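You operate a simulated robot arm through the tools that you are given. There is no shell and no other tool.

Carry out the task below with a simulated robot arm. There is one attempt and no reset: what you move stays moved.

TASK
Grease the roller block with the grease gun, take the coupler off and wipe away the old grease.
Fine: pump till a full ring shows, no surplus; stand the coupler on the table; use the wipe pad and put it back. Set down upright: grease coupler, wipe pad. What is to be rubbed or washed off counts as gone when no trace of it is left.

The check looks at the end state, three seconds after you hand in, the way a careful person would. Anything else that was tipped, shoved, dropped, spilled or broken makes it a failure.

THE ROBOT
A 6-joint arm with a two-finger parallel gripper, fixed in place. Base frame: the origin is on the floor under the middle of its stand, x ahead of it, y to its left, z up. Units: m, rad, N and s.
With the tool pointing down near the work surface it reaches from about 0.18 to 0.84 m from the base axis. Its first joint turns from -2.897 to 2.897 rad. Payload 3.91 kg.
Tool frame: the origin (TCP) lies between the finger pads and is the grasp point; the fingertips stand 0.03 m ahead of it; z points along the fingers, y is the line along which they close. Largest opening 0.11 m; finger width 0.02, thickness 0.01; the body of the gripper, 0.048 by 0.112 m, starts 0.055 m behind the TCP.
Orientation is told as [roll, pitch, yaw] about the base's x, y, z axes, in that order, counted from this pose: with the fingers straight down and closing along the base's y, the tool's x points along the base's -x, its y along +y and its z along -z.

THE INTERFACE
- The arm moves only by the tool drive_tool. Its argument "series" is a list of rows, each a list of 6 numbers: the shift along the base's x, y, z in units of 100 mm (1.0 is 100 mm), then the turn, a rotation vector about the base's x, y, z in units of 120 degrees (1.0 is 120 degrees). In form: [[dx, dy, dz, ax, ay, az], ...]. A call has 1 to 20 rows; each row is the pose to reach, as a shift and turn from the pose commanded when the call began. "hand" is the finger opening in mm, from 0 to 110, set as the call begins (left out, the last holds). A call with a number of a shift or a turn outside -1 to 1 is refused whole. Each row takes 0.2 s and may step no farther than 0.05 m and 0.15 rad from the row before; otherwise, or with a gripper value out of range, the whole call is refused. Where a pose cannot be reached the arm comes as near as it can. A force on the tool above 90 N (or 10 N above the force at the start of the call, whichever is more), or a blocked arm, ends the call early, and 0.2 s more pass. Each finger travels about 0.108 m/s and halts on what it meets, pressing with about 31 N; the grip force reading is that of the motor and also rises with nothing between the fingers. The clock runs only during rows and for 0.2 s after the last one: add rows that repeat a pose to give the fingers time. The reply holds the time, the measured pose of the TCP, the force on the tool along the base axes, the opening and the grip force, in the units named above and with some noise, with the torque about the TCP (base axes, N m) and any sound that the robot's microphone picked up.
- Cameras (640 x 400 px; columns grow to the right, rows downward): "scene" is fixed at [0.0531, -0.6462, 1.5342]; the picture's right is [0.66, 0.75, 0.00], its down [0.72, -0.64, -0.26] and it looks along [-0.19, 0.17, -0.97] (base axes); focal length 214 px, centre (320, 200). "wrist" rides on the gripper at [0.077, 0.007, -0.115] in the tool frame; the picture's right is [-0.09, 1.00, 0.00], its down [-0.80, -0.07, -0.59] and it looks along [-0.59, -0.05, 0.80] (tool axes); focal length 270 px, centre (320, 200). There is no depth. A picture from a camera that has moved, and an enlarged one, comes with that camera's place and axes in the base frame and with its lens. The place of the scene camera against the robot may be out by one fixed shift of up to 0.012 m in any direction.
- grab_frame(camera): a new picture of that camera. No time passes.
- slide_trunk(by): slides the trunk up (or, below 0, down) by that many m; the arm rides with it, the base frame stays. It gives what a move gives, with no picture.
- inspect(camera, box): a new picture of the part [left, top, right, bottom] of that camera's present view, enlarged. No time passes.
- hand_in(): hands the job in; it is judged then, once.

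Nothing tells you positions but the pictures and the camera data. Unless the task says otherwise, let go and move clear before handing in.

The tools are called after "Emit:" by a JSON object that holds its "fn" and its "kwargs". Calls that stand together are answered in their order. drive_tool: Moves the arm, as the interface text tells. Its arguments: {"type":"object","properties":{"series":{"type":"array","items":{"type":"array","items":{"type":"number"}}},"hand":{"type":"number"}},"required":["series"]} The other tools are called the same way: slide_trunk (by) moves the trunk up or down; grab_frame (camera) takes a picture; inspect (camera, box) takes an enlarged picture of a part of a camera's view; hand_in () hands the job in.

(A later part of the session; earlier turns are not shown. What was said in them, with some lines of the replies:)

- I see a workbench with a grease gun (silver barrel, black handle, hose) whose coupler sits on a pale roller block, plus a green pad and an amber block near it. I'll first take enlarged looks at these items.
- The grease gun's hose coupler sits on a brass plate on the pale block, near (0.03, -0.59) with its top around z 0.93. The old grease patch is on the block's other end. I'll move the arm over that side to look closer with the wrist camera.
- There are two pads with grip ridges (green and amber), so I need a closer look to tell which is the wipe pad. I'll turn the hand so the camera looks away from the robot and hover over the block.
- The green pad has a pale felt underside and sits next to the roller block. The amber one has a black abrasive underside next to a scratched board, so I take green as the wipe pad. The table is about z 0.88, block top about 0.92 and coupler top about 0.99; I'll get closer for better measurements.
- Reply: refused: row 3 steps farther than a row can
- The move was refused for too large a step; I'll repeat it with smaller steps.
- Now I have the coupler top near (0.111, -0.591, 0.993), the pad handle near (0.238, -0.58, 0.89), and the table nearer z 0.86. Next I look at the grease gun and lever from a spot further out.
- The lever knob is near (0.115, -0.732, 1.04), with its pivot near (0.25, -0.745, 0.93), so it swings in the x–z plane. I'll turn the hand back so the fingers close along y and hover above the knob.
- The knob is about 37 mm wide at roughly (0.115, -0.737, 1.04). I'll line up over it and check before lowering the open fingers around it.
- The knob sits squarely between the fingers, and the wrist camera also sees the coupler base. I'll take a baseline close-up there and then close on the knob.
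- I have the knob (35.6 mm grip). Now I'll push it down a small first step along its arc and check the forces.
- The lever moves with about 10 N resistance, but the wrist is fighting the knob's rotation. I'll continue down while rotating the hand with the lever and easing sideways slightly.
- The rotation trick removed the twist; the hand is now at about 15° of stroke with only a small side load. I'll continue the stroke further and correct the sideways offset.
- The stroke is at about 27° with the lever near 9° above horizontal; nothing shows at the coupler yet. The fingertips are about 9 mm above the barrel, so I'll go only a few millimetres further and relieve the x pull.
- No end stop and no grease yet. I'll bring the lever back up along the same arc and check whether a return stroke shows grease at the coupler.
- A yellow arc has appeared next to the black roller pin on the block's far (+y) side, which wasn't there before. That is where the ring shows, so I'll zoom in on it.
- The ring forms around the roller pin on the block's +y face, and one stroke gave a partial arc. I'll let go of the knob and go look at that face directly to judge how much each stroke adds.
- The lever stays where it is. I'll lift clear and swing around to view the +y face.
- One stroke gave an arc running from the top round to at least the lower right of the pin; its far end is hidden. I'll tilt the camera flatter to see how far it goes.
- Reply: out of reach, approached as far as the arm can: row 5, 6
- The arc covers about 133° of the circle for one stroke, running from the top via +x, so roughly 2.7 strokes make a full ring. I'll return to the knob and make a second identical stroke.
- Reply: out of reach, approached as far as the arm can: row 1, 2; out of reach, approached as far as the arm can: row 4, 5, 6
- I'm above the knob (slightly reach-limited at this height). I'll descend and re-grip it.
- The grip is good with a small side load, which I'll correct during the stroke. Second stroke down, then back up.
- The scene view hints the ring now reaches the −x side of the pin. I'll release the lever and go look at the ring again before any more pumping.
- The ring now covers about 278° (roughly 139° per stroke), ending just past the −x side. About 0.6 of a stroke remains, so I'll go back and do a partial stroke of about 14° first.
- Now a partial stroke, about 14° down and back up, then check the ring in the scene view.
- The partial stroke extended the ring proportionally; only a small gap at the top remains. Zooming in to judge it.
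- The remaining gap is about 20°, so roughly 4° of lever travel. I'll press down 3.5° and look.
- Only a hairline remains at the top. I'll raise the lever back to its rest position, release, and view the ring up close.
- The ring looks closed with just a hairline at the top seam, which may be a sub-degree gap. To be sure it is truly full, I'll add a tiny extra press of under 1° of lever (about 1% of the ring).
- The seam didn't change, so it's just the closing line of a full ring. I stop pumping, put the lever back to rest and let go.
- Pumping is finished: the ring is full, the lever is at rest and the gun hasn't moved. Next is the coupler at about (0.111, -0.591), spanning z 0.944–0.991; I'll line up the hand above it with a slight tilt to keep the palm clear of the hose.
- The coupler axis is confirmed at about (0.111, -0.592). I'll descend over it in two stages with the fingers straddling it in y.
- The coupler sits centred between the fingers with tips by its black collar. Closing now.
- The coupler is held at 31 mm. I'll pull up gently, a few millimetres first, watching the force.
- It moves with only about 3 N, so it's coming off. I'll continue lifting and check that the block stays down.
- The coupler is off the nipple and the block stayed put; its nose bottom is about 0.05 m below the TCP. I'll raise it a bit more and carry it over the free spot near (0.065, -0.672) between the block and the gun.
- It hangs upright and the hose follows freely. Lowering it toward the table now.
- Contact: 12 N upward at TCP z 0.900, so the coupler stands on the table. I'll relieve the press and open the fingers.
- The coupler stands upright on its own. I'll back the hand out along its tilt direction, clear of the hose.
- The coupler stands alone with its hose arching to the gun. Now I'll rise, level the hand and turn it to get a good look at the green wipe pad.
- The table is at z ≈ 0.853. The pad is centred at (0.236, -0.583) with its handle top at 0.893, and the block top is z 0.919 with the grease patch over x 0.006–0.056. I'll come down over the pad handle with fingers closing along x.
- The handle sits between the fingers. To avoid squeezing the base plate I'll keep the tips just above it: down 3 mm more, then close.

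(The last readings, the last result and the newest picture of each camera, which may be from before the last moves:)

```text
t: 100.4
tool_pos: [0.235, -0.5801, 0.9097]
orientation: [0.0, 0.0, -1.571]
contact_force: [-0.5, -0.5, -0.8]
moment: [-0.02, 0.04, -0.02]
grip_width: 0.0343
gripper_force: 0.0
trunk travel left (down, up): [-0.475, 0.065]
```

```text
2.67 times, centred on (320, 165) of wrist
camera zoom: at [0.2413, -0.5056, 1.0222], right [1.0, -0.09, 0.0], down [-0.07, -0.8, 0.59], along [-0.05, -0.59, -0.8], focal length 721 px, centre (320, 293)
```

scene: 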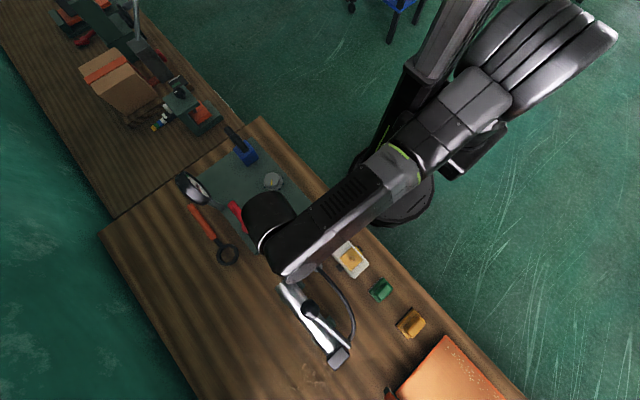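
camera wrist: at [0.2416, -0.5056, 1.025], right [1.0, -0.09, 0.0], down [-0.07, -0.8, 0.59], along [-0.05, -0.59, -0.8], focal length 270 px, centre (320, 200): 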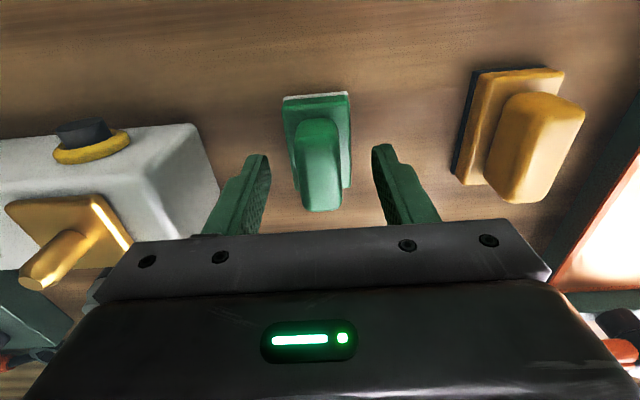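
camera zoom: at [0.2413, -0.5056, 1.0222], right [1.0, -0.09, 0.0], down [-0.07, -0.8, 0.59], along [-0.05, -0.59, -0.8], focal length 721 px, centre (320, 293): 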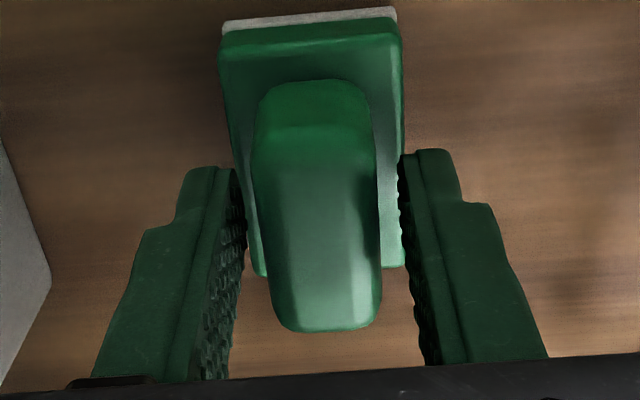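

Emit:
{"fn": "drive_tool", "kwargs": {"series": [[-0.012, 0, 0, 0, 0, 0], [-0.012, 0, 0, 0, 0, 0]]}}

Emit:
{"fn": "drive_tool", "kwargs": {"series": [[0, 0, 0, 0, 0, 0], [0, 0, 0, 0, 0, 0], [0, 0, 0, 0, 0, 0]], "hand": 10}}

Emit:
{"fn": "grab_frame", "kwargs": {"camera": "wrist"}}

Emit:
{"fn": "inspect", "kwargs": {"camera": "wrist", "box": [240, 90, 400, 240]}}

```text
t: 101.0
tool_pos: [0.2336, -0.5809, 0.9084]
orientation: [-0.001, 0.0, -1.572]
contact_force: [-0.6, 1.0, -0.1]
moment: [0.0, 0.01, -0.02]
grip_width: 0.034
gripper_force: 0.0
trunk travel left (down, up): [-0.475, 0.065]
```

```text
t: 101.8
tool_pos: [0.2347, -0.5795, 0.9088]
orientation: [0.0, 0.001, -1.571]
contact_force: [0.7, -0.1, 0.3]
moment: [-0.02, 0.0, 0.01]
grip_width: 0.0238
gripper_force: 31.4
trunk travel left (down, up): [-0.475, 0.065]
```

```text
taken
camera wrist: at [0.2403, -0.5056, 1.0221], right [1.0, -0.09, 0.0], down [-0.07, -0.8, 0.59], along [-0.05, -0.59, -0.8], focal length 270 px, centre (320, 200)
```

wrist: 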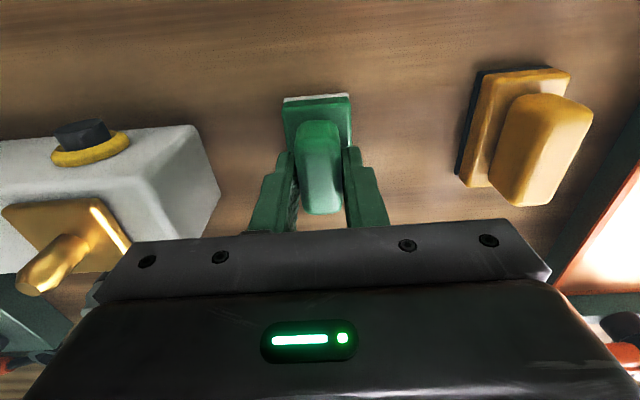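

```text
2.67 times, centred on (320, 165) of wrist
camera zoom: at [0.2403, -0.5056, 1.0221], right [1.0, -0.09, 0.0], down [-0.07, -0.8, 0.59], along [-0.05, -0.59, -0.8], focal length 721 px, centre (320, 293)
```

zoom: 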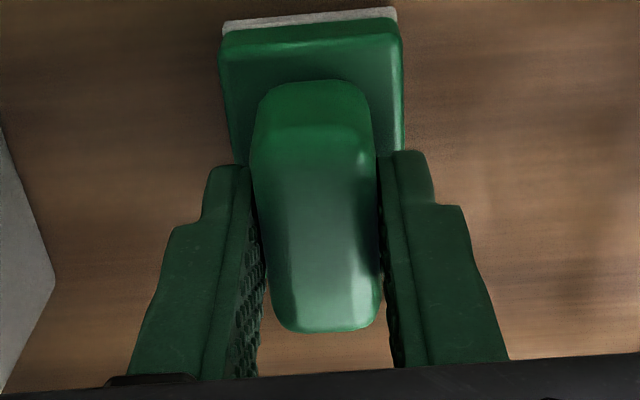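

The pad handle is gripped firmly (24 mm) with the table-contact TCP height at 0.9085. I'll lift it and carry it over to the grease patch end of the block.

Emit:
{"fn": "drive_tool", "kwargs": {"series": [[0, 0, 0.1, 0, 0, 0], [0, 0, 0.3, 0, 0, 0], [0, 0, 0.65, 0, 0, 0], [0, 0, 1.0, 0, 0, 0], [-0.3, 0, 1.0, 0, 0, 0], [-0.65, -0.04, 1.0, 0, 0, 0], [-1.0, -0.08, 1.0, 0, 0, 0]]}}

Emit:
{"fn": "grab_frame", "kwargs": {"camera": "wrist"}}

```text
t: 103.4
tool_pos: [0.1354, -0.5881, 1.0112]
orientation: [0.0, -0.001, -1.57]
contact_force: [3.4, -0.8, 1.9]
moment: [-0.04, -0.08, 0.0]
grip_width: 0.0234
gripper_force: 31.7
trunk travel left (down, up): [-0.475, 0.065]
```

```text
taken
camera wrist: at [0.1417, -0.5132, 1.1238], right [1.0, -0.09, 0.0], down [-0.07, -0.8, 0.6], along [-0.05, -0.59, -0.8], focal length 270 px, centre (320, 200)
```

wrist: 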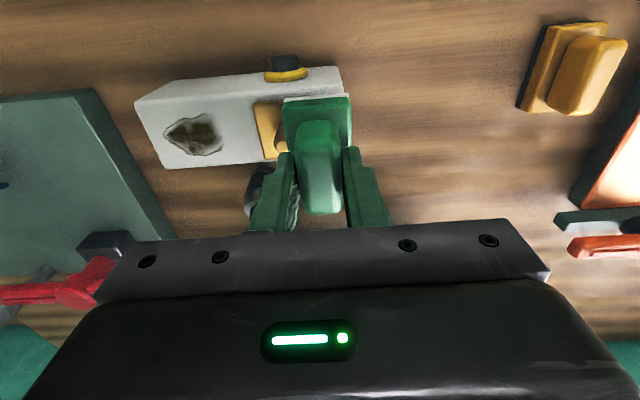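

There's a slight contact force (3 N): the pad edge likely just brushed the nipple because I didn't lift high enough. I'll lift straight up right away and check the block.

Emit:
{"fn": "drive_tool", "kwargs": {"series": [[0.02, 0, 0.1, 0, 0, 0], [0.02, 0, 0.3, 0, 0, 0], [0.02, 0, 0.55, 0, 0, 0], [0.02, 0, 0.55, 0, 0, 0]]}}

Emit:
{"fn": "grab_frame", "kwargs": {"camera": "wrist"}}

Emit:
{"fn": "inspect", "kwargs": {"camera": "scene", "box": [270, 220, 430, 350]}}

Emit:
{"fn": "inspect", "kwargs": {"camera": "wrist", "box": [120, 50, 300, 210]}}

```text
t: 104.4
tool_pos: [0.1362, -0.5886, 1.0648]
orientation: [0.001, 0.0, -1.571]
contact_force: [0.5, 0.8, -2.1]
moment: [0.01, -0.03, -0.02]
grip_width: 0.0238
gripper_force: 30.7
trunk travel left (down, up): [-0.475, 0.065]
```

```text
taken
camera wrist: at [0.1421, -0.5137, 1.1778], right [1.0, -0.09, 0.0], down [-0.07, -0.8, 0.59], along [-0.05, -0.59, -0.8], focal length 270 px, centre (320, 200)
```

wrist: 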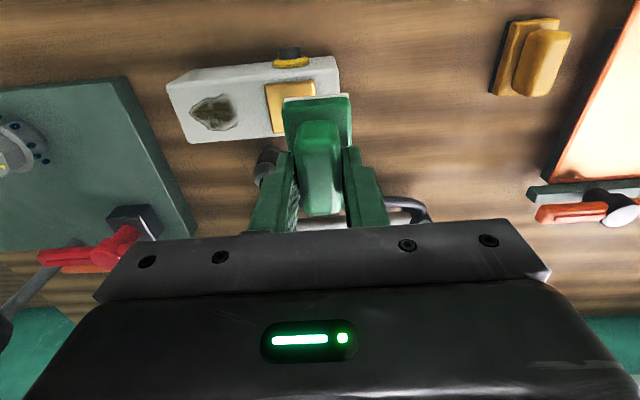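

```text
3.08 times, centred on (350, 285) of scene
camera zoom: at [0.0531, -0.6462, 1.5342], right [0.66, 0.75, 0.0], down [0.72, -0.64, -0.26], along [-0.19, 0.17, -0.97], focal length 660 px, centre (228, -62)
```

zoom: 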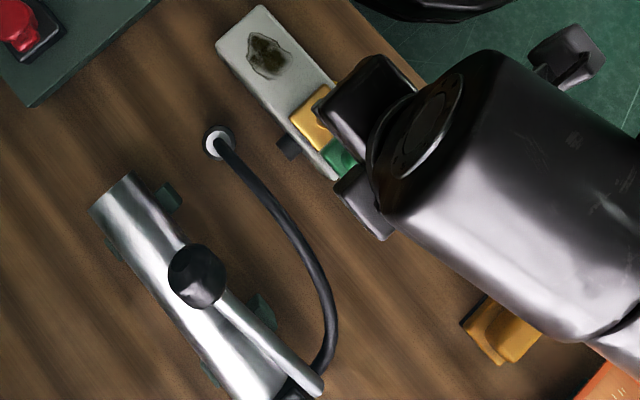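

```text
2.50 times, centred on (210, 130) of wrist
camera zoom: at [0.1421, -0.5137, 1.1778], right [1.0, -0.09, 0.0], down [-0.07, -0.8, 0.59], along [-0.05, -0.59, -0.8], focal length 676 px, centre (595, 375)
```

zoom: 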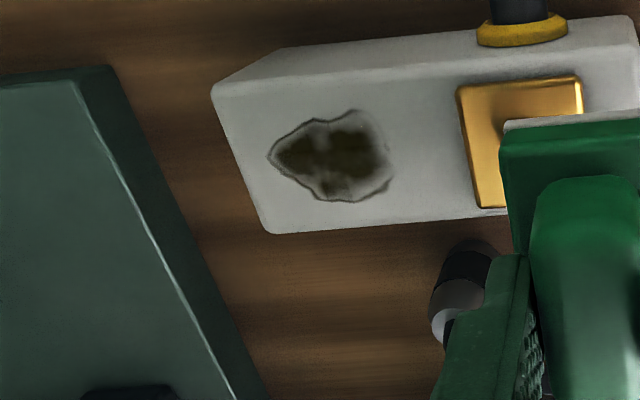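

The block and pad grip are unchanged (same position in the scene view). At the safe height I'll carry on to above the patch.

Emit:
{"fn": "drive_tool", "kwargs": {"series": [[-0.35, 0, 0, 0, 0, 0], [-0.7, 0, 0, 0, 0, 0], [-1.0, 0, 0, 0, 0, 0], [-1.0, 0, -0.35, 0, 0, 0], [-1.0, 0, -0.6, 0, 0, 0], [-1.0, 0, -0.78, 0, 0, 0], [-1.0, 0, -0.78, 0, 0, 0]]}}

Emit:
{"fn": "grab_frame", "kwargs": {"camera": "wrist"}}

Emit:
{"fn": "inspect", "kwargs": {"camera": "scene", "box": [290, 200, 410, 300]}}

```text
t: 106.0
tool_pos: [0.0363, -0.588, 0.9856]
orientation: [0.001, 0.0, -1.571]
contact_force: [-0.5, 0.1, -2.3]
moment: [0.0, 0.0, -0.01]
grip_width: 0.0233
gripper_force: 31.2
trunk travel left (down, up): [-0.475, 0.065]
```

```text
taken
camera wrist: at [0.0424, -0.5142, 1.0986], right [1.0, -0.09, 0.0], down [-0.07, -0.8, 0.59], along [-0.05, -0.59, -0.8], focal length 270 px, centre (320, 200)
```

wrist: 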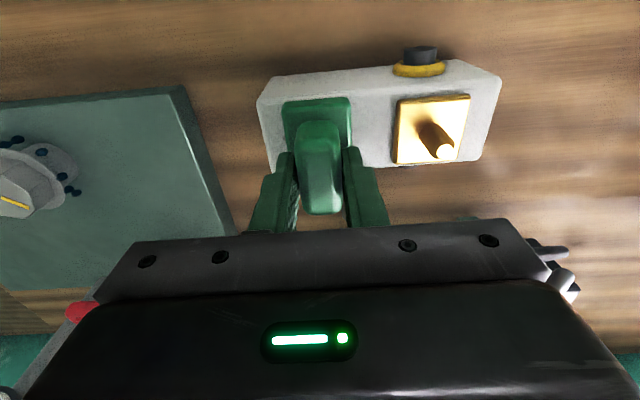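

```text
4.00 times, centred on (350, 250) of scene
camera zoom: at [0.0531, -0.6462, 1.5342], right [0.66, 0.75, 0.0], down [0.72, -0.64, -0.26], along [-0.19, 0.17, -0.97], focal length 858 px, centre (200, 0)
```

zoom: 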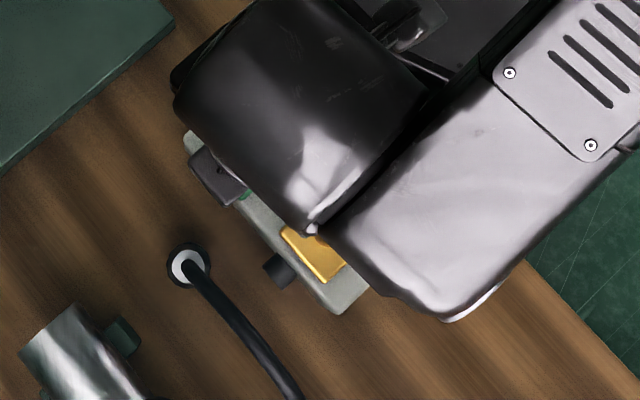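

Emit:
{"fn": "drive_tool", "kwargs": {"series": [[0, 0, -0.04, 0, 0, 0], [0, 0, -0.07, 0, 0, 0], [0, 0, -0.07, 0, 0, 0]]}}

Emit:
{"fn": "drive_tool", "kwargs": {"series": [[0, 0, -0.015, 0, 0, 0], [0, 0, -0.025, 0, 0, 0], [0, 0, -0.025, 0, 0, 0]]}}

Emit:
{"fn": "drive_tool", "kwargs": {"series": [[0, 0, -0.015, 0, 0, 0], [0, 0, -0.015, 0, 0, 0]]}}

```text
t: 106.8
tool_pos: [0.0357, -0.5896, 0.979]
orientation: [0.0, -0.003, -1.57]
contact_force: [1.0, -1.2, 5.7]
moment: [0.13, 0.06, -0.02]
grip_width: 0.0238
gripper_force: 31.2
trunk travel left (down, up): [-0.475, 0.065]
```

```text
t: 107.6
tool_pos: [0.0355, -0.5881, 0.9785]
orientation: [-0.003, -0.004, -1.571]
contact_force: [1.1, -6.2, 30.6]
moment: [0.12, -0.02, 0.02]
grip_width: 0.0235
gripper_force: 30.9
trunk travel left (down, up): [-0.475, 0.065]
```

```text
t: 108.2
tool_pos: [0.0349, -0.5871, 0.9767]
orientation: [0.0, -0.003, -1.572]
contact_force: [0.0, -2.0, 29.5]
moment: [0.12, -0.01, 0.05]
grip_width: 0.0238
gripper_force: 30.5
trunk travel left (down, up): [-0.475, 0.065]
```

Contact made, a bit too hard at 30 N. I'll ease up to a light press before rubbing.

Emit:
{"fn": "drive_tool", "kwargs": {"series": [[0, 0, 0.02, 0, 0, 0], [0, 0, 0.02, 0, 0, 0]]}}

Emit:
{"fn": "drive_tool", "kwargs": {"series": [[-0.1, 0, 0, 0, 0, 0], [-0.2, 0, 0, 0, 0, 0], [-0.3, 0, 0, 0, 0, 0], [-0.3, 0, 0, 0, 0, 0]]}}

```text
t: 108.8
tool_pos: [0.0368, -0.5868, 0.9751]
orientation: [0.0, 0.0, -1.572]
contact_force: [0.1, -0.7, 14.6]
moment: [-0.49, 0.03, 0.0]
grip_width: 0.0236
gripper_force: 31.0
trunk travel left (down, up): [-0.475, 0.065]
```

```text
t: 109.8
tool_pos: [0.0049, -0.5871, 0.9765]
orientation: [-0.001, 0.002, -1.569]
contact_force: [0.6, 1.8, 2.2]
moment: [-0.09, 0.0, 0.02]
grip_width: 0.0234
gripper_force: 30.4
trunk travel left (down, up): [-0.475, 0.065]
```

Emit:
{"fn": "grab_frame", "kwargs": {"camera": "wrist"}}

Emit:
{"fn": "inspect", "kwargs": {"camera": "wrist", "box": [240, 60, 480, 230]}}

```text
taken
camera wrist: at [0.0117, -0.5134, 1.0897], right [1.0, -0.09, 0.0], down [-0.07, -0.8, 0.59], along [-0.05, -0.59, -0.81], focal length 270 px, centre (320, 200)
```

wrist: 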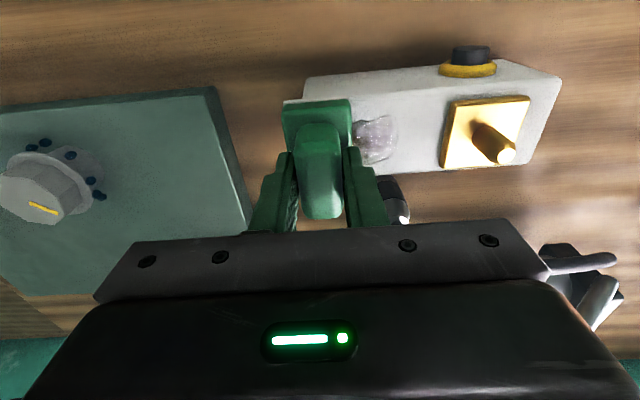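

```text
2.35 times, centred on (360, 145) of wrist
camera zoom: at [0.0117, -0.5134, 1.0897], right [1.0, -0.09, 0.0], down [-0.07, -0.8, 0.59], along [-0.05, -0.59, -0.81], focal length 636 px, centre (226, 329)
```

zoom: 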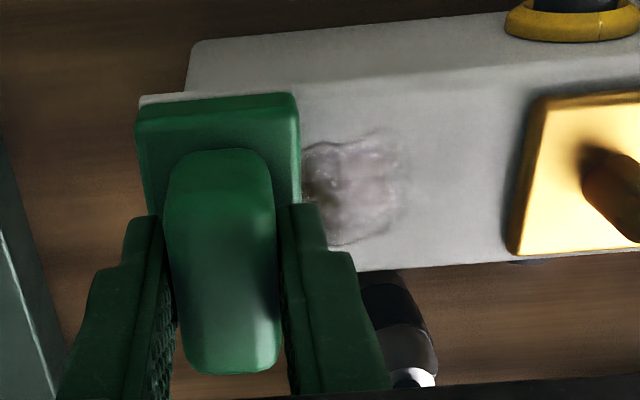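

The patch is still there, partly under the pad. I'll rub back and forth along x with a little more pressure, staying short of the gold plate.

Emit:
{"fn": "drive_tool", "kwargs": {"series": [[0.05, 0, -0.01, 0, 0, 0], [0.15, 0, -0.01, 0, 0, 0], [0.25, 0, -0.01, 0, 0, 0], [0.35, 0, -0.01, 0, 0, 0], [0.45, 0, -0.01, 0, 0, 0], [0.52, 0, -0.01, 0, 0, 0], [0.42, 0, -0.01, 0, 0, 0], [0.32, 0, -0.01, 0, 0, 0], [0.22, 0, -0.01, 0, 0, 0], [0.12, 0, -0.01, 0, 0, 0], [0.0, 0, -0.01, 0, 0, 0], [0.12, 0, -0.01, 0, 0, 0], [0.24, 0, -0.01, 0, 0, 0], [0.36, 0, -0.01, 0, 0, 0], [0.48, 0, -0.01, 0, 0, 0], [0.52, 0, -0.01, 0, 0, 0]]}}

Emit:
{"fn": "inspect", "kwargs": {"camera": "wrist", "box": [200, 60, 440, 230]}}

```text
t: 113.2
tool_pos: [0.0576, -0.5888, 0.9752]
orientation: [0.001, 0.0, -1.571]
contact_force: [-2.8, 0.8, 8.3]
moment: [-0.06, 0.17, 0.0]
grip_width: 0.0233
gripper_force: 31.1
trunk travel left (down, up): [-0.475, 0.065]
```

```text
2.35 times, centred on (320, 145) of wrist
camera zoom: at [0.0636, -0.5135, 1.0894], right [1.0, -0.09, 0.0], down [-0.07, -0.8, 0.59], along [-0.05, -0.59, -0.8], focal length 636 px, centre (320, 329)
```

zoom: 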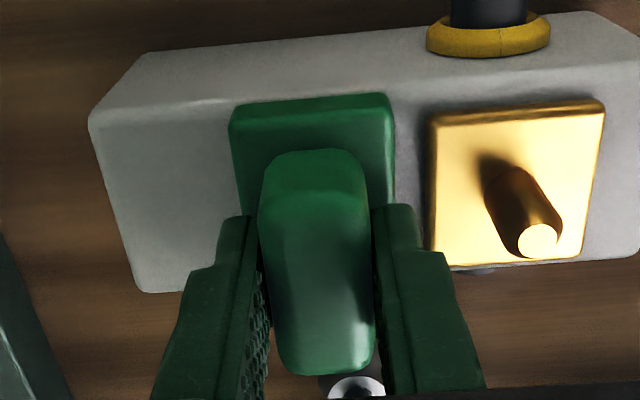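

The left side is already clean at about 8 N press. A few more passes, ending at the other end so I can see the rest.

Emit:
{"fn": "drive_tool", "kwargs": {"series": [[-0.1, 0, 0, 0, 0, 0], [-0.2, 0, 0, 0, 0, 0], [-0.3, 0, 0, 0, 0, 0], [-0.4, 0, 0, 0, 0, 0], [-0.5, 0, 0, 0, 0, 0], [-0.4, 0, 0, 0, 0, 0], [-0.3, 0, 0, 0, 0, 0], [-0.2, 0, 0, 0, 0, 0], [-0.1, 0, 0, 0, 0, 0], [0.02, 0, 0, 0, 0, 0], [-0.1, 0, 0, 0, 0, 0], [-0.2, 0, 0, 0, 0, 0], [-0.3, 0, 0, 0, 0, 0], [-0.4, 0, 0, 0, 0, 0], [-0.5, 0, 0, 0, 0, 0], [-0.58, 0, 0, 0, 0, 0], [-0.58, 0, 0, 0, 0, 0]]}}

Emit:
{"fn": "inspect", "kwargs": {"camera": "wrist", "box": [240, 60, 480, 230]}}

```text
t: 116.8
tool_pos: [0.0007, -0.5878, 0.976]
orientation: [0.002, 0.0, -1.57]
contact_force: [4.3, 0.5, 11.7]
moment: [-0.02, -0.22, 0.03]
grip_width: 0.0238
gripper_force: 30.7
trunk travel left (down, up): [-0.475, 0.065]
```

```text
2.35 times, centred on (360, 145) of wrist
camera zoom: at [0.0065, -0.5132, 1.0893], right [1.0, -0.09, 0.0], down [-0.07, -0.8, 0.59], along [-0.05, -0.59, -0.8], focal length 636 px, centre (226, 329)
```

zoom: 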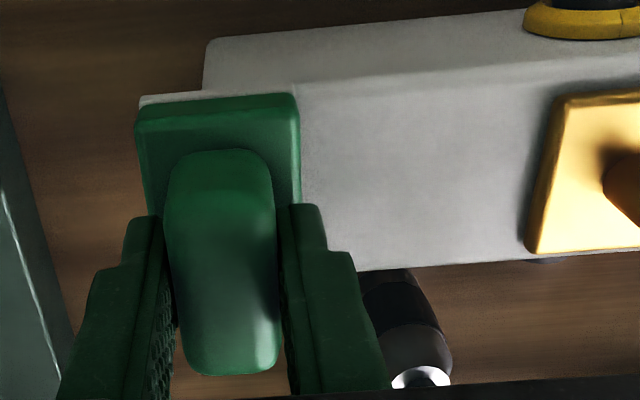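

The surface looks clean here. I'll lift straight up and inspect the whole top before putting the pad back.

Emit:
{"fn": "drive_tool", "kwargs": {"series": [[0, 0, 0.1, 0, 0, 0], [0, 0, 0.4, 0, 0, 0], [0, 0, 0.75, 0, 0, 0], [0, 0, 1.0, 0, 0, 0], [0.35, 0, 1.0, 0, 0, 0], [0.7, 0, 1.0, 0, 0, 0], [1.0, 0, 1.0, 0, 0, 0]]}}

Emit:
{"fn": "drive_tool", "kwargs": {"series": [[0.35, 0, 0, 0, 0, 0], [0.7, 0, 0, 0, 0, 0], [1.0, 0, 0, 0, 0, 0], [1.0, 0, 0, 0, 0, 0]]}}

Emit:
{"fn": "grab_frame", "kwargs": {"camera": "wrist"}}

Emit:
{"fn": "inspect", "kwargs": {"camera": "scene", "box": [300, 205, 400, 285]}}

Emit:
{"fn": "inspect", "kwargs": {"camera": "scene", "box": [270, 220, 430, 350]}}

```text
t: 118.4
tool_pos: [0.1008, -0.5886, 1.0755]
orientation: [-0.001, 0.001, -1.571]
contact_force: [0.0, -0.7, -1.9]
moment: [-0.03, 0.01, -0.02]
grip_width: 0.0236
gripper_force: 30.7
trunk travel left (down, up): [-0.475, 0.065]
```

```text
t: 119.4
tool_pos: [0.2003, -0.5876, 1.0755]
orientation: [-0.002, 0.001, -1.572]
contact_force: [0.4, 0.0, -1.3]
moment: [0.03, -0.04, -0.03]
grip_width: 0.0236
gripper_force: 31.1
trunk travel left (down, up): [-0.475, 0.065]
```

```text
taken
camera wrist: at [0.2067, -0.5141, 1.189], right [1.0, -0.09, 0.0], down [-0.07, -0.8, 0.59], along [-0.05, -0.59, -0.8], focal length 270 px, centre (320, 200)
```

wrist: 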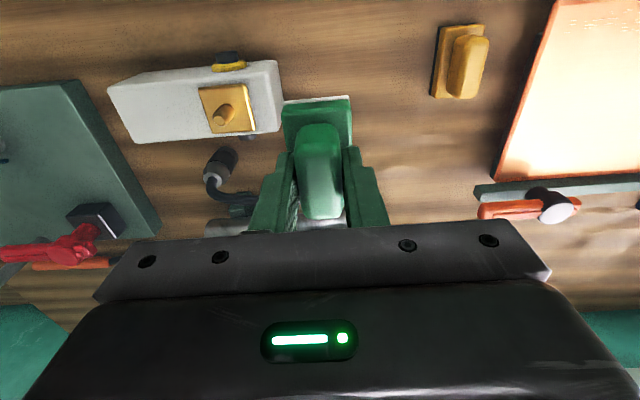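

```text
5.00 times, centred on (350, 245) of scene
camera zoom: at [0.0531, -0.6462, 1.5342], right [0.66, 0.75, 0.0], down [0.72, -0.64, -0.26], along [-0.19, 0.17, -0.97], focal length 1072 px, centre (170, -25)
```

zoom: 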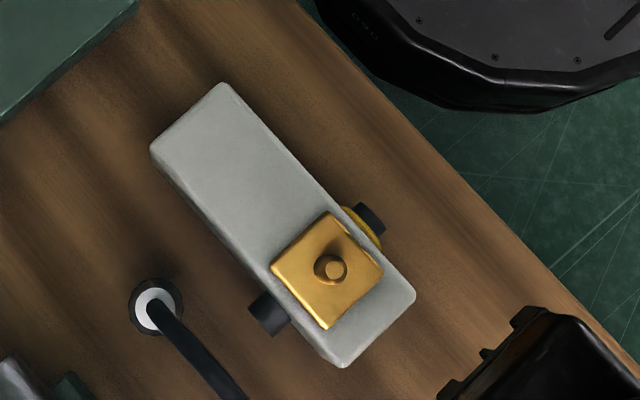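

```text
3.08 times, centred on (350, 285) of scene
camera zoom: at [0.0531, -0.6462, 1.5342], right [0.66, 0.75, 0.0], down [0.72, -0.64, -0.26], along [-0.19, 0.17, -0.97], focal length 660 px, centre (228, -62)
```

zoom: 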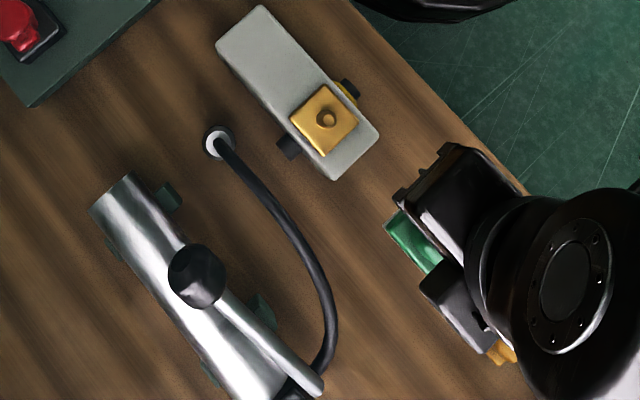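

The block's top looks clean and it hasn't moved. One closer look for faint traces, and I'll carry the pad over its home spot.

Emit:
{"fn": "inspect", "kwargs": {"camera": "scene", "box": [322, 218, 362, 246]}}

Emit:
{"fn": "inspect", "kwargs": {"camera": "wrist", "box": [100, 45, 290, 150]}}

Emit:
{"fn": "drive_tool", "kwargs": {"series": [[0.17, 0.04, -0.1, 0, 0, 0], [0.345, 0.08, -0.3, 0, 0, 0], [0.345, 0.08, -0.6, 0, 0, 0], [0.345, 0.08, -0.9, 0, 0, 0], [0.345, 0.08, -0.9, 0, 0, 0]]}}

Emit:
{"fn": "grab_frame", "kwargs": {"camera": "wrist"}}

```text
14.29 times, centred on (342, 232) of scene
camera zoom: at [0.0531, -0.6462, 1.5342], right [0.66, 0.75, 0.0], down [0.72, -0.64, -0.26], along [-0.19, 0.17, -0.97], focal length 3064 px, centre (6, -257)
```

zoom: 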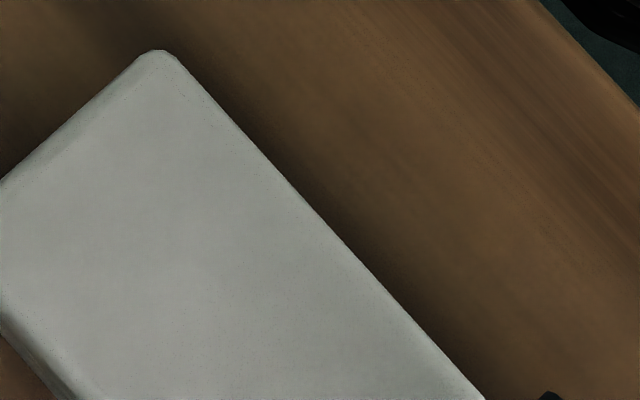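

```text
3.37 times, centred on (195, 98) of wrist
camera zoom: at [0.2067, -0.5141, 1.189], right [1.0, -0.09, 0.0], down [-0.07, -0.8, 0.59], along [-0.05, -0.59, -0.8], focal length 910 px, centre (741, 545)
```

zoom: 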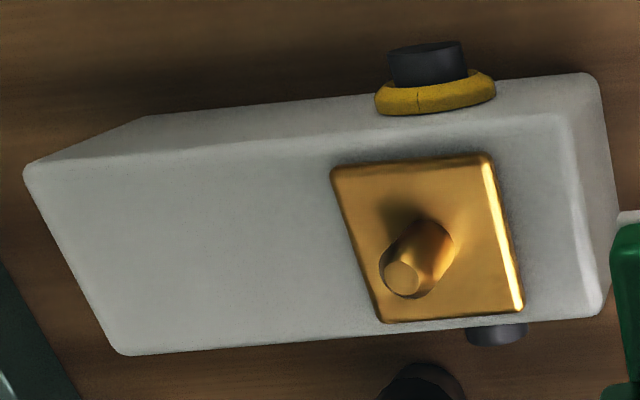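

```text
t: 120.6
tool_pos: [0.2364, -0.5811, 0.9862]
orientation: [-0.001, 0.001, -1.571]
contact_force: [-0.2, -0.1, -1.1]
moment: [0.01, 0.01, 0.01]
grip_width: 0.0235
gripper_force: 30.7
trunk travel left (down, up): [-0.475, 0.065]
```

```text
taken
camera wrist: at [0.2422, -0.5064, 1.0981], right [1.0, -0.09, 0.0], down [-0.07, -0.8, 0.59], along [-0.05, -0.59, -0.8], focal length 270 px, centre (320, 200)
```

wrist: 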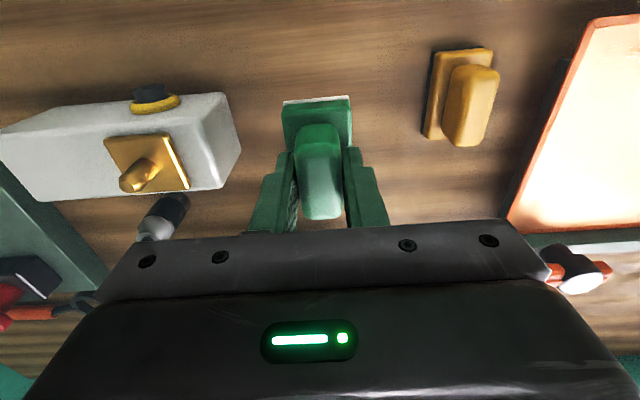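

No trace left on the block. Now lowering the pad onto its original spot, slowly for the last bit.

Emit:
{"fn": "drive_tool", "kwargs": {"series": [[-0.012, 0.01, -0.25, 0, 0, 0], [-0.012, 0.01, -0.5, 0, 0, 0], [-0.012, 0.01, -0.73, 0, 0, 0], [-0.012, 0.01, -0.73, 0, 0, 0]]}}

Emit:
{"fn": "drive_tool", "kwargs": {"series": [[0, 0, -0.02, 0, 0, 0], [0, 0, -0.03, 0, 0, 0], [0, 0, -0.03, 0, 0, 0]]}}

```text
t: 121.6
tool_pos: [0.2341, -0.5797, 0.912]
orientation: [-0.001, 0.001, -1.571]
contact_force: [0.8, 0.3, -1.4]
moment: [0.01, 0.01, 0.02]
grip_width: 0.0237
gripper_force: 31.1
trunk travel left (down, up): [-0.475, 0.065]
```

```text
t: 122.4
tool_pos: [0.2338, -0.5786, 0.9099]
orientation: [0.0, 0.001, -1.57]
contact_force: [-0.3, 0.4, -1.5]
moment: [0.02, 0.01, 0.0]
grip_width: 0.0235
gripper_force: 31.2
trunk travel left (down, up): [-0.475, 0.065]
```

Emit:
{"fn": "drive_tool", "kwargs": {"series": [[0, 0, -0.01, 0, 0, 0], [0, 0, -0.02, 0, 0, 0], [0, 0, -0.02, 0, 0, 0]]}}

Emit:
{"fn": "drive_tool", "kwargs": {"series": [[0, 0, -0.01, 0, 0, 0], [0, 0, -0.015, 0, 0, 0], [0, 0, -0.015, 0, 0, 0]]}}

```text
t: 123.2
tool_pos: [0.2331, -0.5799, 0.9073]
orientation: [0.0, 0.0, -1.571]
contact_force: [0.3, -0.6, -1.8]
moment: [0.02, 0.03, -0.02]
grip_width: 0.0234
gripper_force: 30.9
trunk travel left (down, up): [-0.475, 0.065]
```

```text
t: 124.0
tool_pos: [0.234, -0.5803, 0.9059]
orientation: [0.0, 0.001, -1.571]
contact_force: [0.5, -0.3, -0.7]
moment: [-0.01, 0.05, 0.03]
grip_width: 0.0238
gripper_force: 31.4
trunk travel left (down, up): [-0.475, 0.065]
```

Emit:
{"fn": "drive_tool", "kwargs": {"series": [[0, 0, -0.01, 0, 0, 0], [0, 0, -0.015, 0, 0, 0], [0, 0, -0.015, 0, 0, 0]]}}

Emit:
{"fn": "drive_tool", "kwargs": {"series": [[0, 0, -0.008, 0, 0, 0], [0, 0, -0.01, 0, 0, 0], [0, 0, -0.01, 0, 0, 0]]}}

Emit:
{"fn": "inspect", "kwargs": {"camera": "wrist", "box": [240, 90, 400, 240]}}

```text
t: 124.8
tool_pos: [0.2332, -0.5797, 0.906]
orientation: [0.0, 0.0, -1.572]
contact_force: [0.8, -1.3, 9.3]
moment: [0.17, 0.05, 0.0]
grip_width: 0.0238
gripper_force: 31.0
trunk travel left (down, up): [-0.475, 0.065]
```

```text
t: 125.6
tool_pos: [0.2336, -0.5791, 0.9054]
orientation: [0.003, -0.003, -1.571]
contact_force: [2.8, -3.8, 21.3]
moment: [0.33, -0.04, -0.04]
grip_width: 0.0238
gripper_force: 31.3
trunk travel left (down, up): [-0.475, 0.065]
```

```text
2.67 times, centred on (320, 165) of wrist
camera zoom: at [0.2393, -0.5043, 1.0187], right [1.0, -0.09, 0.0], down [-0.07, -0.8, 0.6], along [-0.05, -0.59, -0.8], focal length 721 px, centre (320, 293)
```

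zoom: 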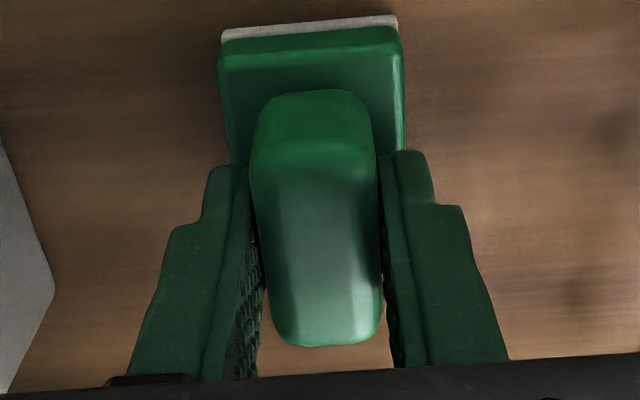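

The pad is down on its spot. I'll ease the pressure, open the fingers and lift clear.

Emit:
{"fn": "drive_tool", "kwargs": {"series": [[0, 0, 0.016, 0, 0, 0], [0, 0, 0.016, 0, 0, 0]]}}

Emit:
{"fn": "drive_tool", "kwargs": {"series": [[0, 0, 0, 0, 0, 0], [0, 0, 0, 0, 0, 0], [0, 0, 0, 0, 0, 0]], "hand": 58}}

Emit:
{"fn": "inspect", "kwargs": {"camera": "wrist", "box": [240, 90, 400, 240]}}

```text
t: 126.2
tool_pos: [0.2332, -0.5789, 0.9057]
orientation: [-0.001, -0.001, -1.572]
contact_force: [2.8, -5.4, 13.7]
moment: [-0.49, -0.02, 0.04]
grip_width: 0.0237
gripper_force: 31.6
trunk travel left (down, up): [-0.475, 0.065]
```

```text
t: 127.0
tool_pos: [0.2332, -0.5798, 0.9053]
orientation: [-0.001, 0.0, -1.572]
contact_force: [0.3, 0.4, -0.1]
moment: [-0.01, -0.01, 0.01]
grip_width: 0.058
gripper_force: 0.1
trunk travel left (down, up): [-0.475, 0.065]
```

```text
2.67 times, centred on (320, 165) of wrist
camera zoom: at [0.2396, -0.5047, 1.0184], right [1.0, -0.09, 0.0], down [-0.07, -0.8, 0.59], along [-0.05, -0.59, -0.8], focal length 721 px, centre (320, 293)
```

zoom: 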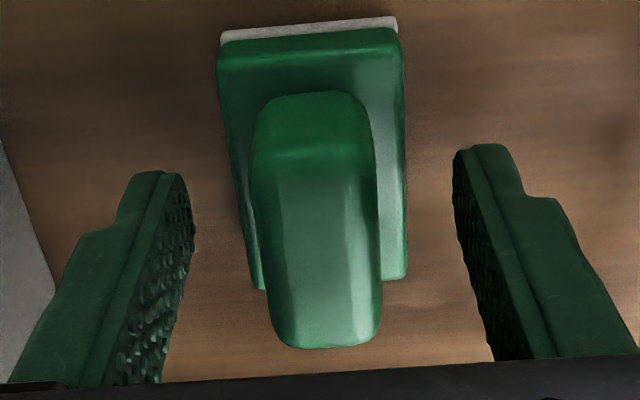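

Emit:
{"fn": "drive_tool", "kwargs": {"series": [[0, 0, 0.2, 0, 0, 0], [0, 0, 0.5, 0, 0, 0], [0, 0, 0.8, 0, 0, 0], [0, 0, 1.0, 0, 0, 0]]}}

Emit:
{"fn": "drive_tool", "kwargs": {"series": [[0, 0.2, 0.3, 0, 0, 0], [-0.1, 0.5, 0.6, 0, 0, 0], [-0.3, 0.8, 0.9, 0, 0, 0], [-0.5, 1.0, 1.0, 0, 0, 0], [-0.5, 1.0, 1.0, 0, 0, 0]]}}

Emit:
{"fn": "grab_frame", "kwargs": {"camera": "wrist"}}

Emit:
{"fn": "grab_frame", "kwargs": {"camera": "scene"}}

Emit:
{"fn": "inspect", "kwargs": {"camera": "scene", "box": [270, 210, 430, 350]}}

```text
t: 128.0
tool_pos: [0.234, -0.5785, 1.0073]
orientation: [0.0, 0.0, -1.57]
contact_force: [-0.5, -0.2, 0.2]
moment: [-0.01, 0.01, -0.01]
grip_width: 0.058
gripper_force: 0.0
trunk travel left (down, up): [-0.475, 0.065]
```

```text
t: 129.2
tool_pos: [0.1821, -0.4783, 1.1039]
orientation: [0.001, 0.0, -1.573]
contact_force: [-0.2, -0.3, -0.2]
moment: [0.03, -0.01, 0.0]
grip_width: 0.0581
gripper_force: 0.0
trunk travel left (down, up): [-0.475, 0.065]
```

```text
taken
camera wrist: at [0.1888, -0.4045, 1.2177], right [1.0, -0.09, 0.0], down [-0.07, -0.8, 0.59], along [-0.05, -0.59, -0.8], focal length 270 px, centre (320, 200)
```

wrist: 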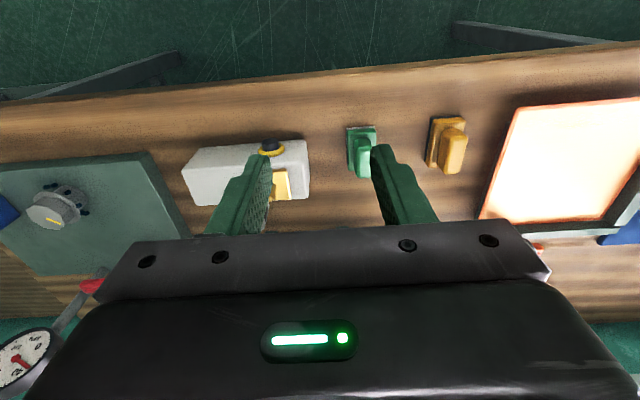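

```text
taken
```

scene: 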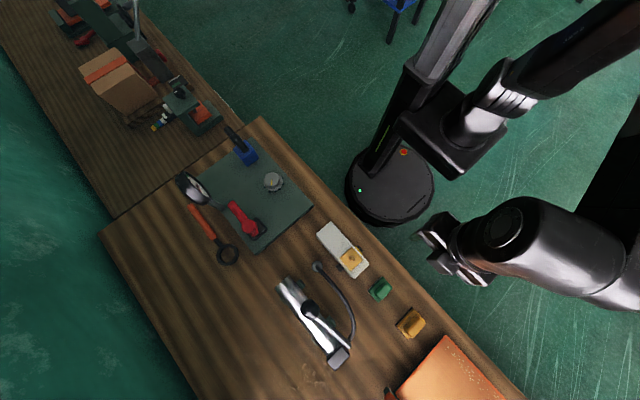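

```text
2.86 times, centred on (350, 280) of scene
camera zoom: at [0.0531, -0.6462, 1.5342], right [0.66, 0.75, 0.0], down [0.72, -0.64, -0.26], along [-0.19, 0.17, -0.97], focal length 613 px, centre (234, -29)
```

zoom: 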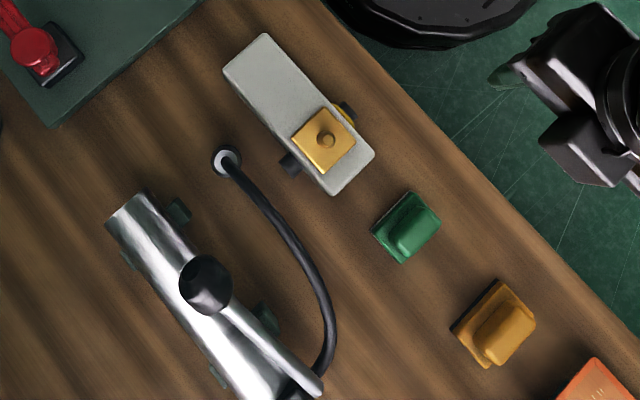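

Emit:
{"fn": "inspect", "kwargs": {"camera": "wrist", "box": [180, 120, 400, 220]}}

Emit:
{"fn": "inspect", "kwargs": {"camera": "scene", "box": [300, 250, 340, 280]}}

Emit:
{"fn": "inspect", "kwargs": {"camera": "scene", "box": [352, 240, 376, 258]}}

```text
2.91 times, centred on (290, 170) of wrist
camera zoom: at [0.1888, -0.4045, 1.2177], right [1.0, -0.09, 0.0], down [-0.07, -0.8, 0.59], along [-0.05, -0.59, -0.8], focal length 786 px, centre (407, 287)
```

zoom: 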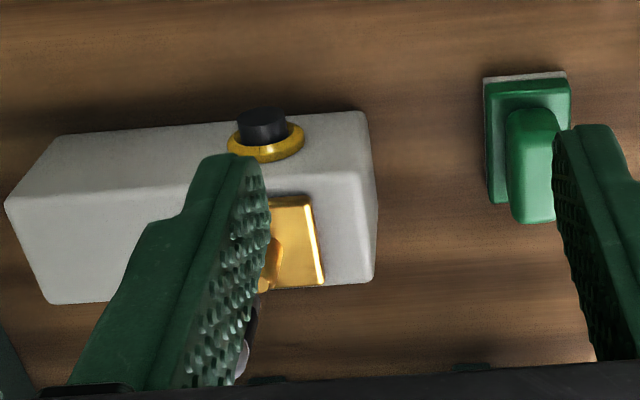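

```text
13.33 times, centred on (320, 265) of scene
camera zoom: at [0.0531, -0.6462, 1.5342], right [0.66, 0.75, 0.0], down [0.72, -0.64, -0.26], along [-0.19, 0.17, -0.97], focal length 2860 px, centre (320, -667)
```

zoom: 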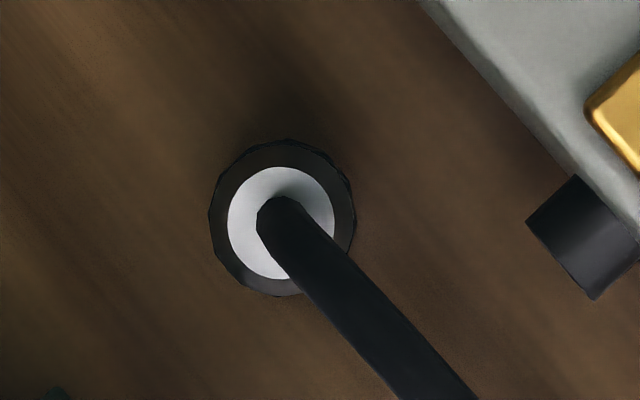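

```text
16.00 times, centred on (364, 249) of scene
camera zoom: at [0.0531, -0.6462, 1.5342], right [0.66, 0.75, 0.0], down [0.72, -0.64, -0.26], along [-0.19, 0.17, -0.97], focal length 3432 px, centre (-384, -584)
```

zoom: 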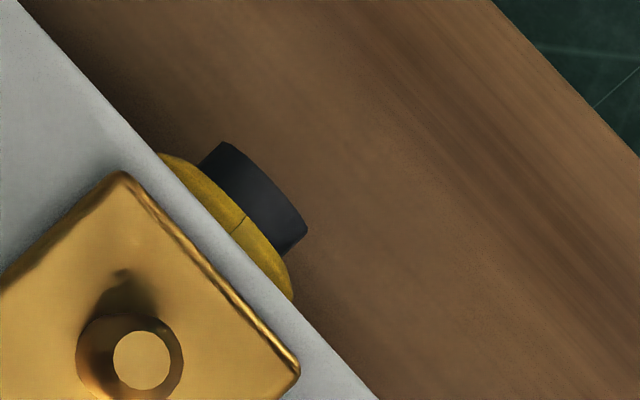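

The grease ring around the roller pin is full with no surplus, and the coupler stands upright on the table. No old grease is left on the block, the wipe pad is back on its spot, nothing else moved, and the arm is clear. Handing in.

Emit:
{"fn": "hand_in", "kwargs": {}}

```text
The job is handed in.
```

The roller block is greased, the coupler is off and the old grease is wiped away; I've handed the job in.

- **Greasing:** I pumped until a full ring showed around the roller pin. A hairline remains at the top of the ring. It didn't change with one last tiny press, so I take it for the ring's closing seam. No surplus is visible, and the lever is back at its rest position.
- **Coupler:** It stands upright on the table between the block and the grease gun, with the hose hanging loosely.
- **Wiping:** I used the green pad with the pale felt underside. The amber pad has a black underside and I left it alone. No trace of the old grease shows in close-up pictures.
- **Wipe pad:** It stands upright on its original spot, within about a millimetre.

While carrying the pad to the block I lifted too little, and its edge brushed the grease nipple with about 3 N. The pictures before and after show the block hasn't moved, and nothing else was disturbed.
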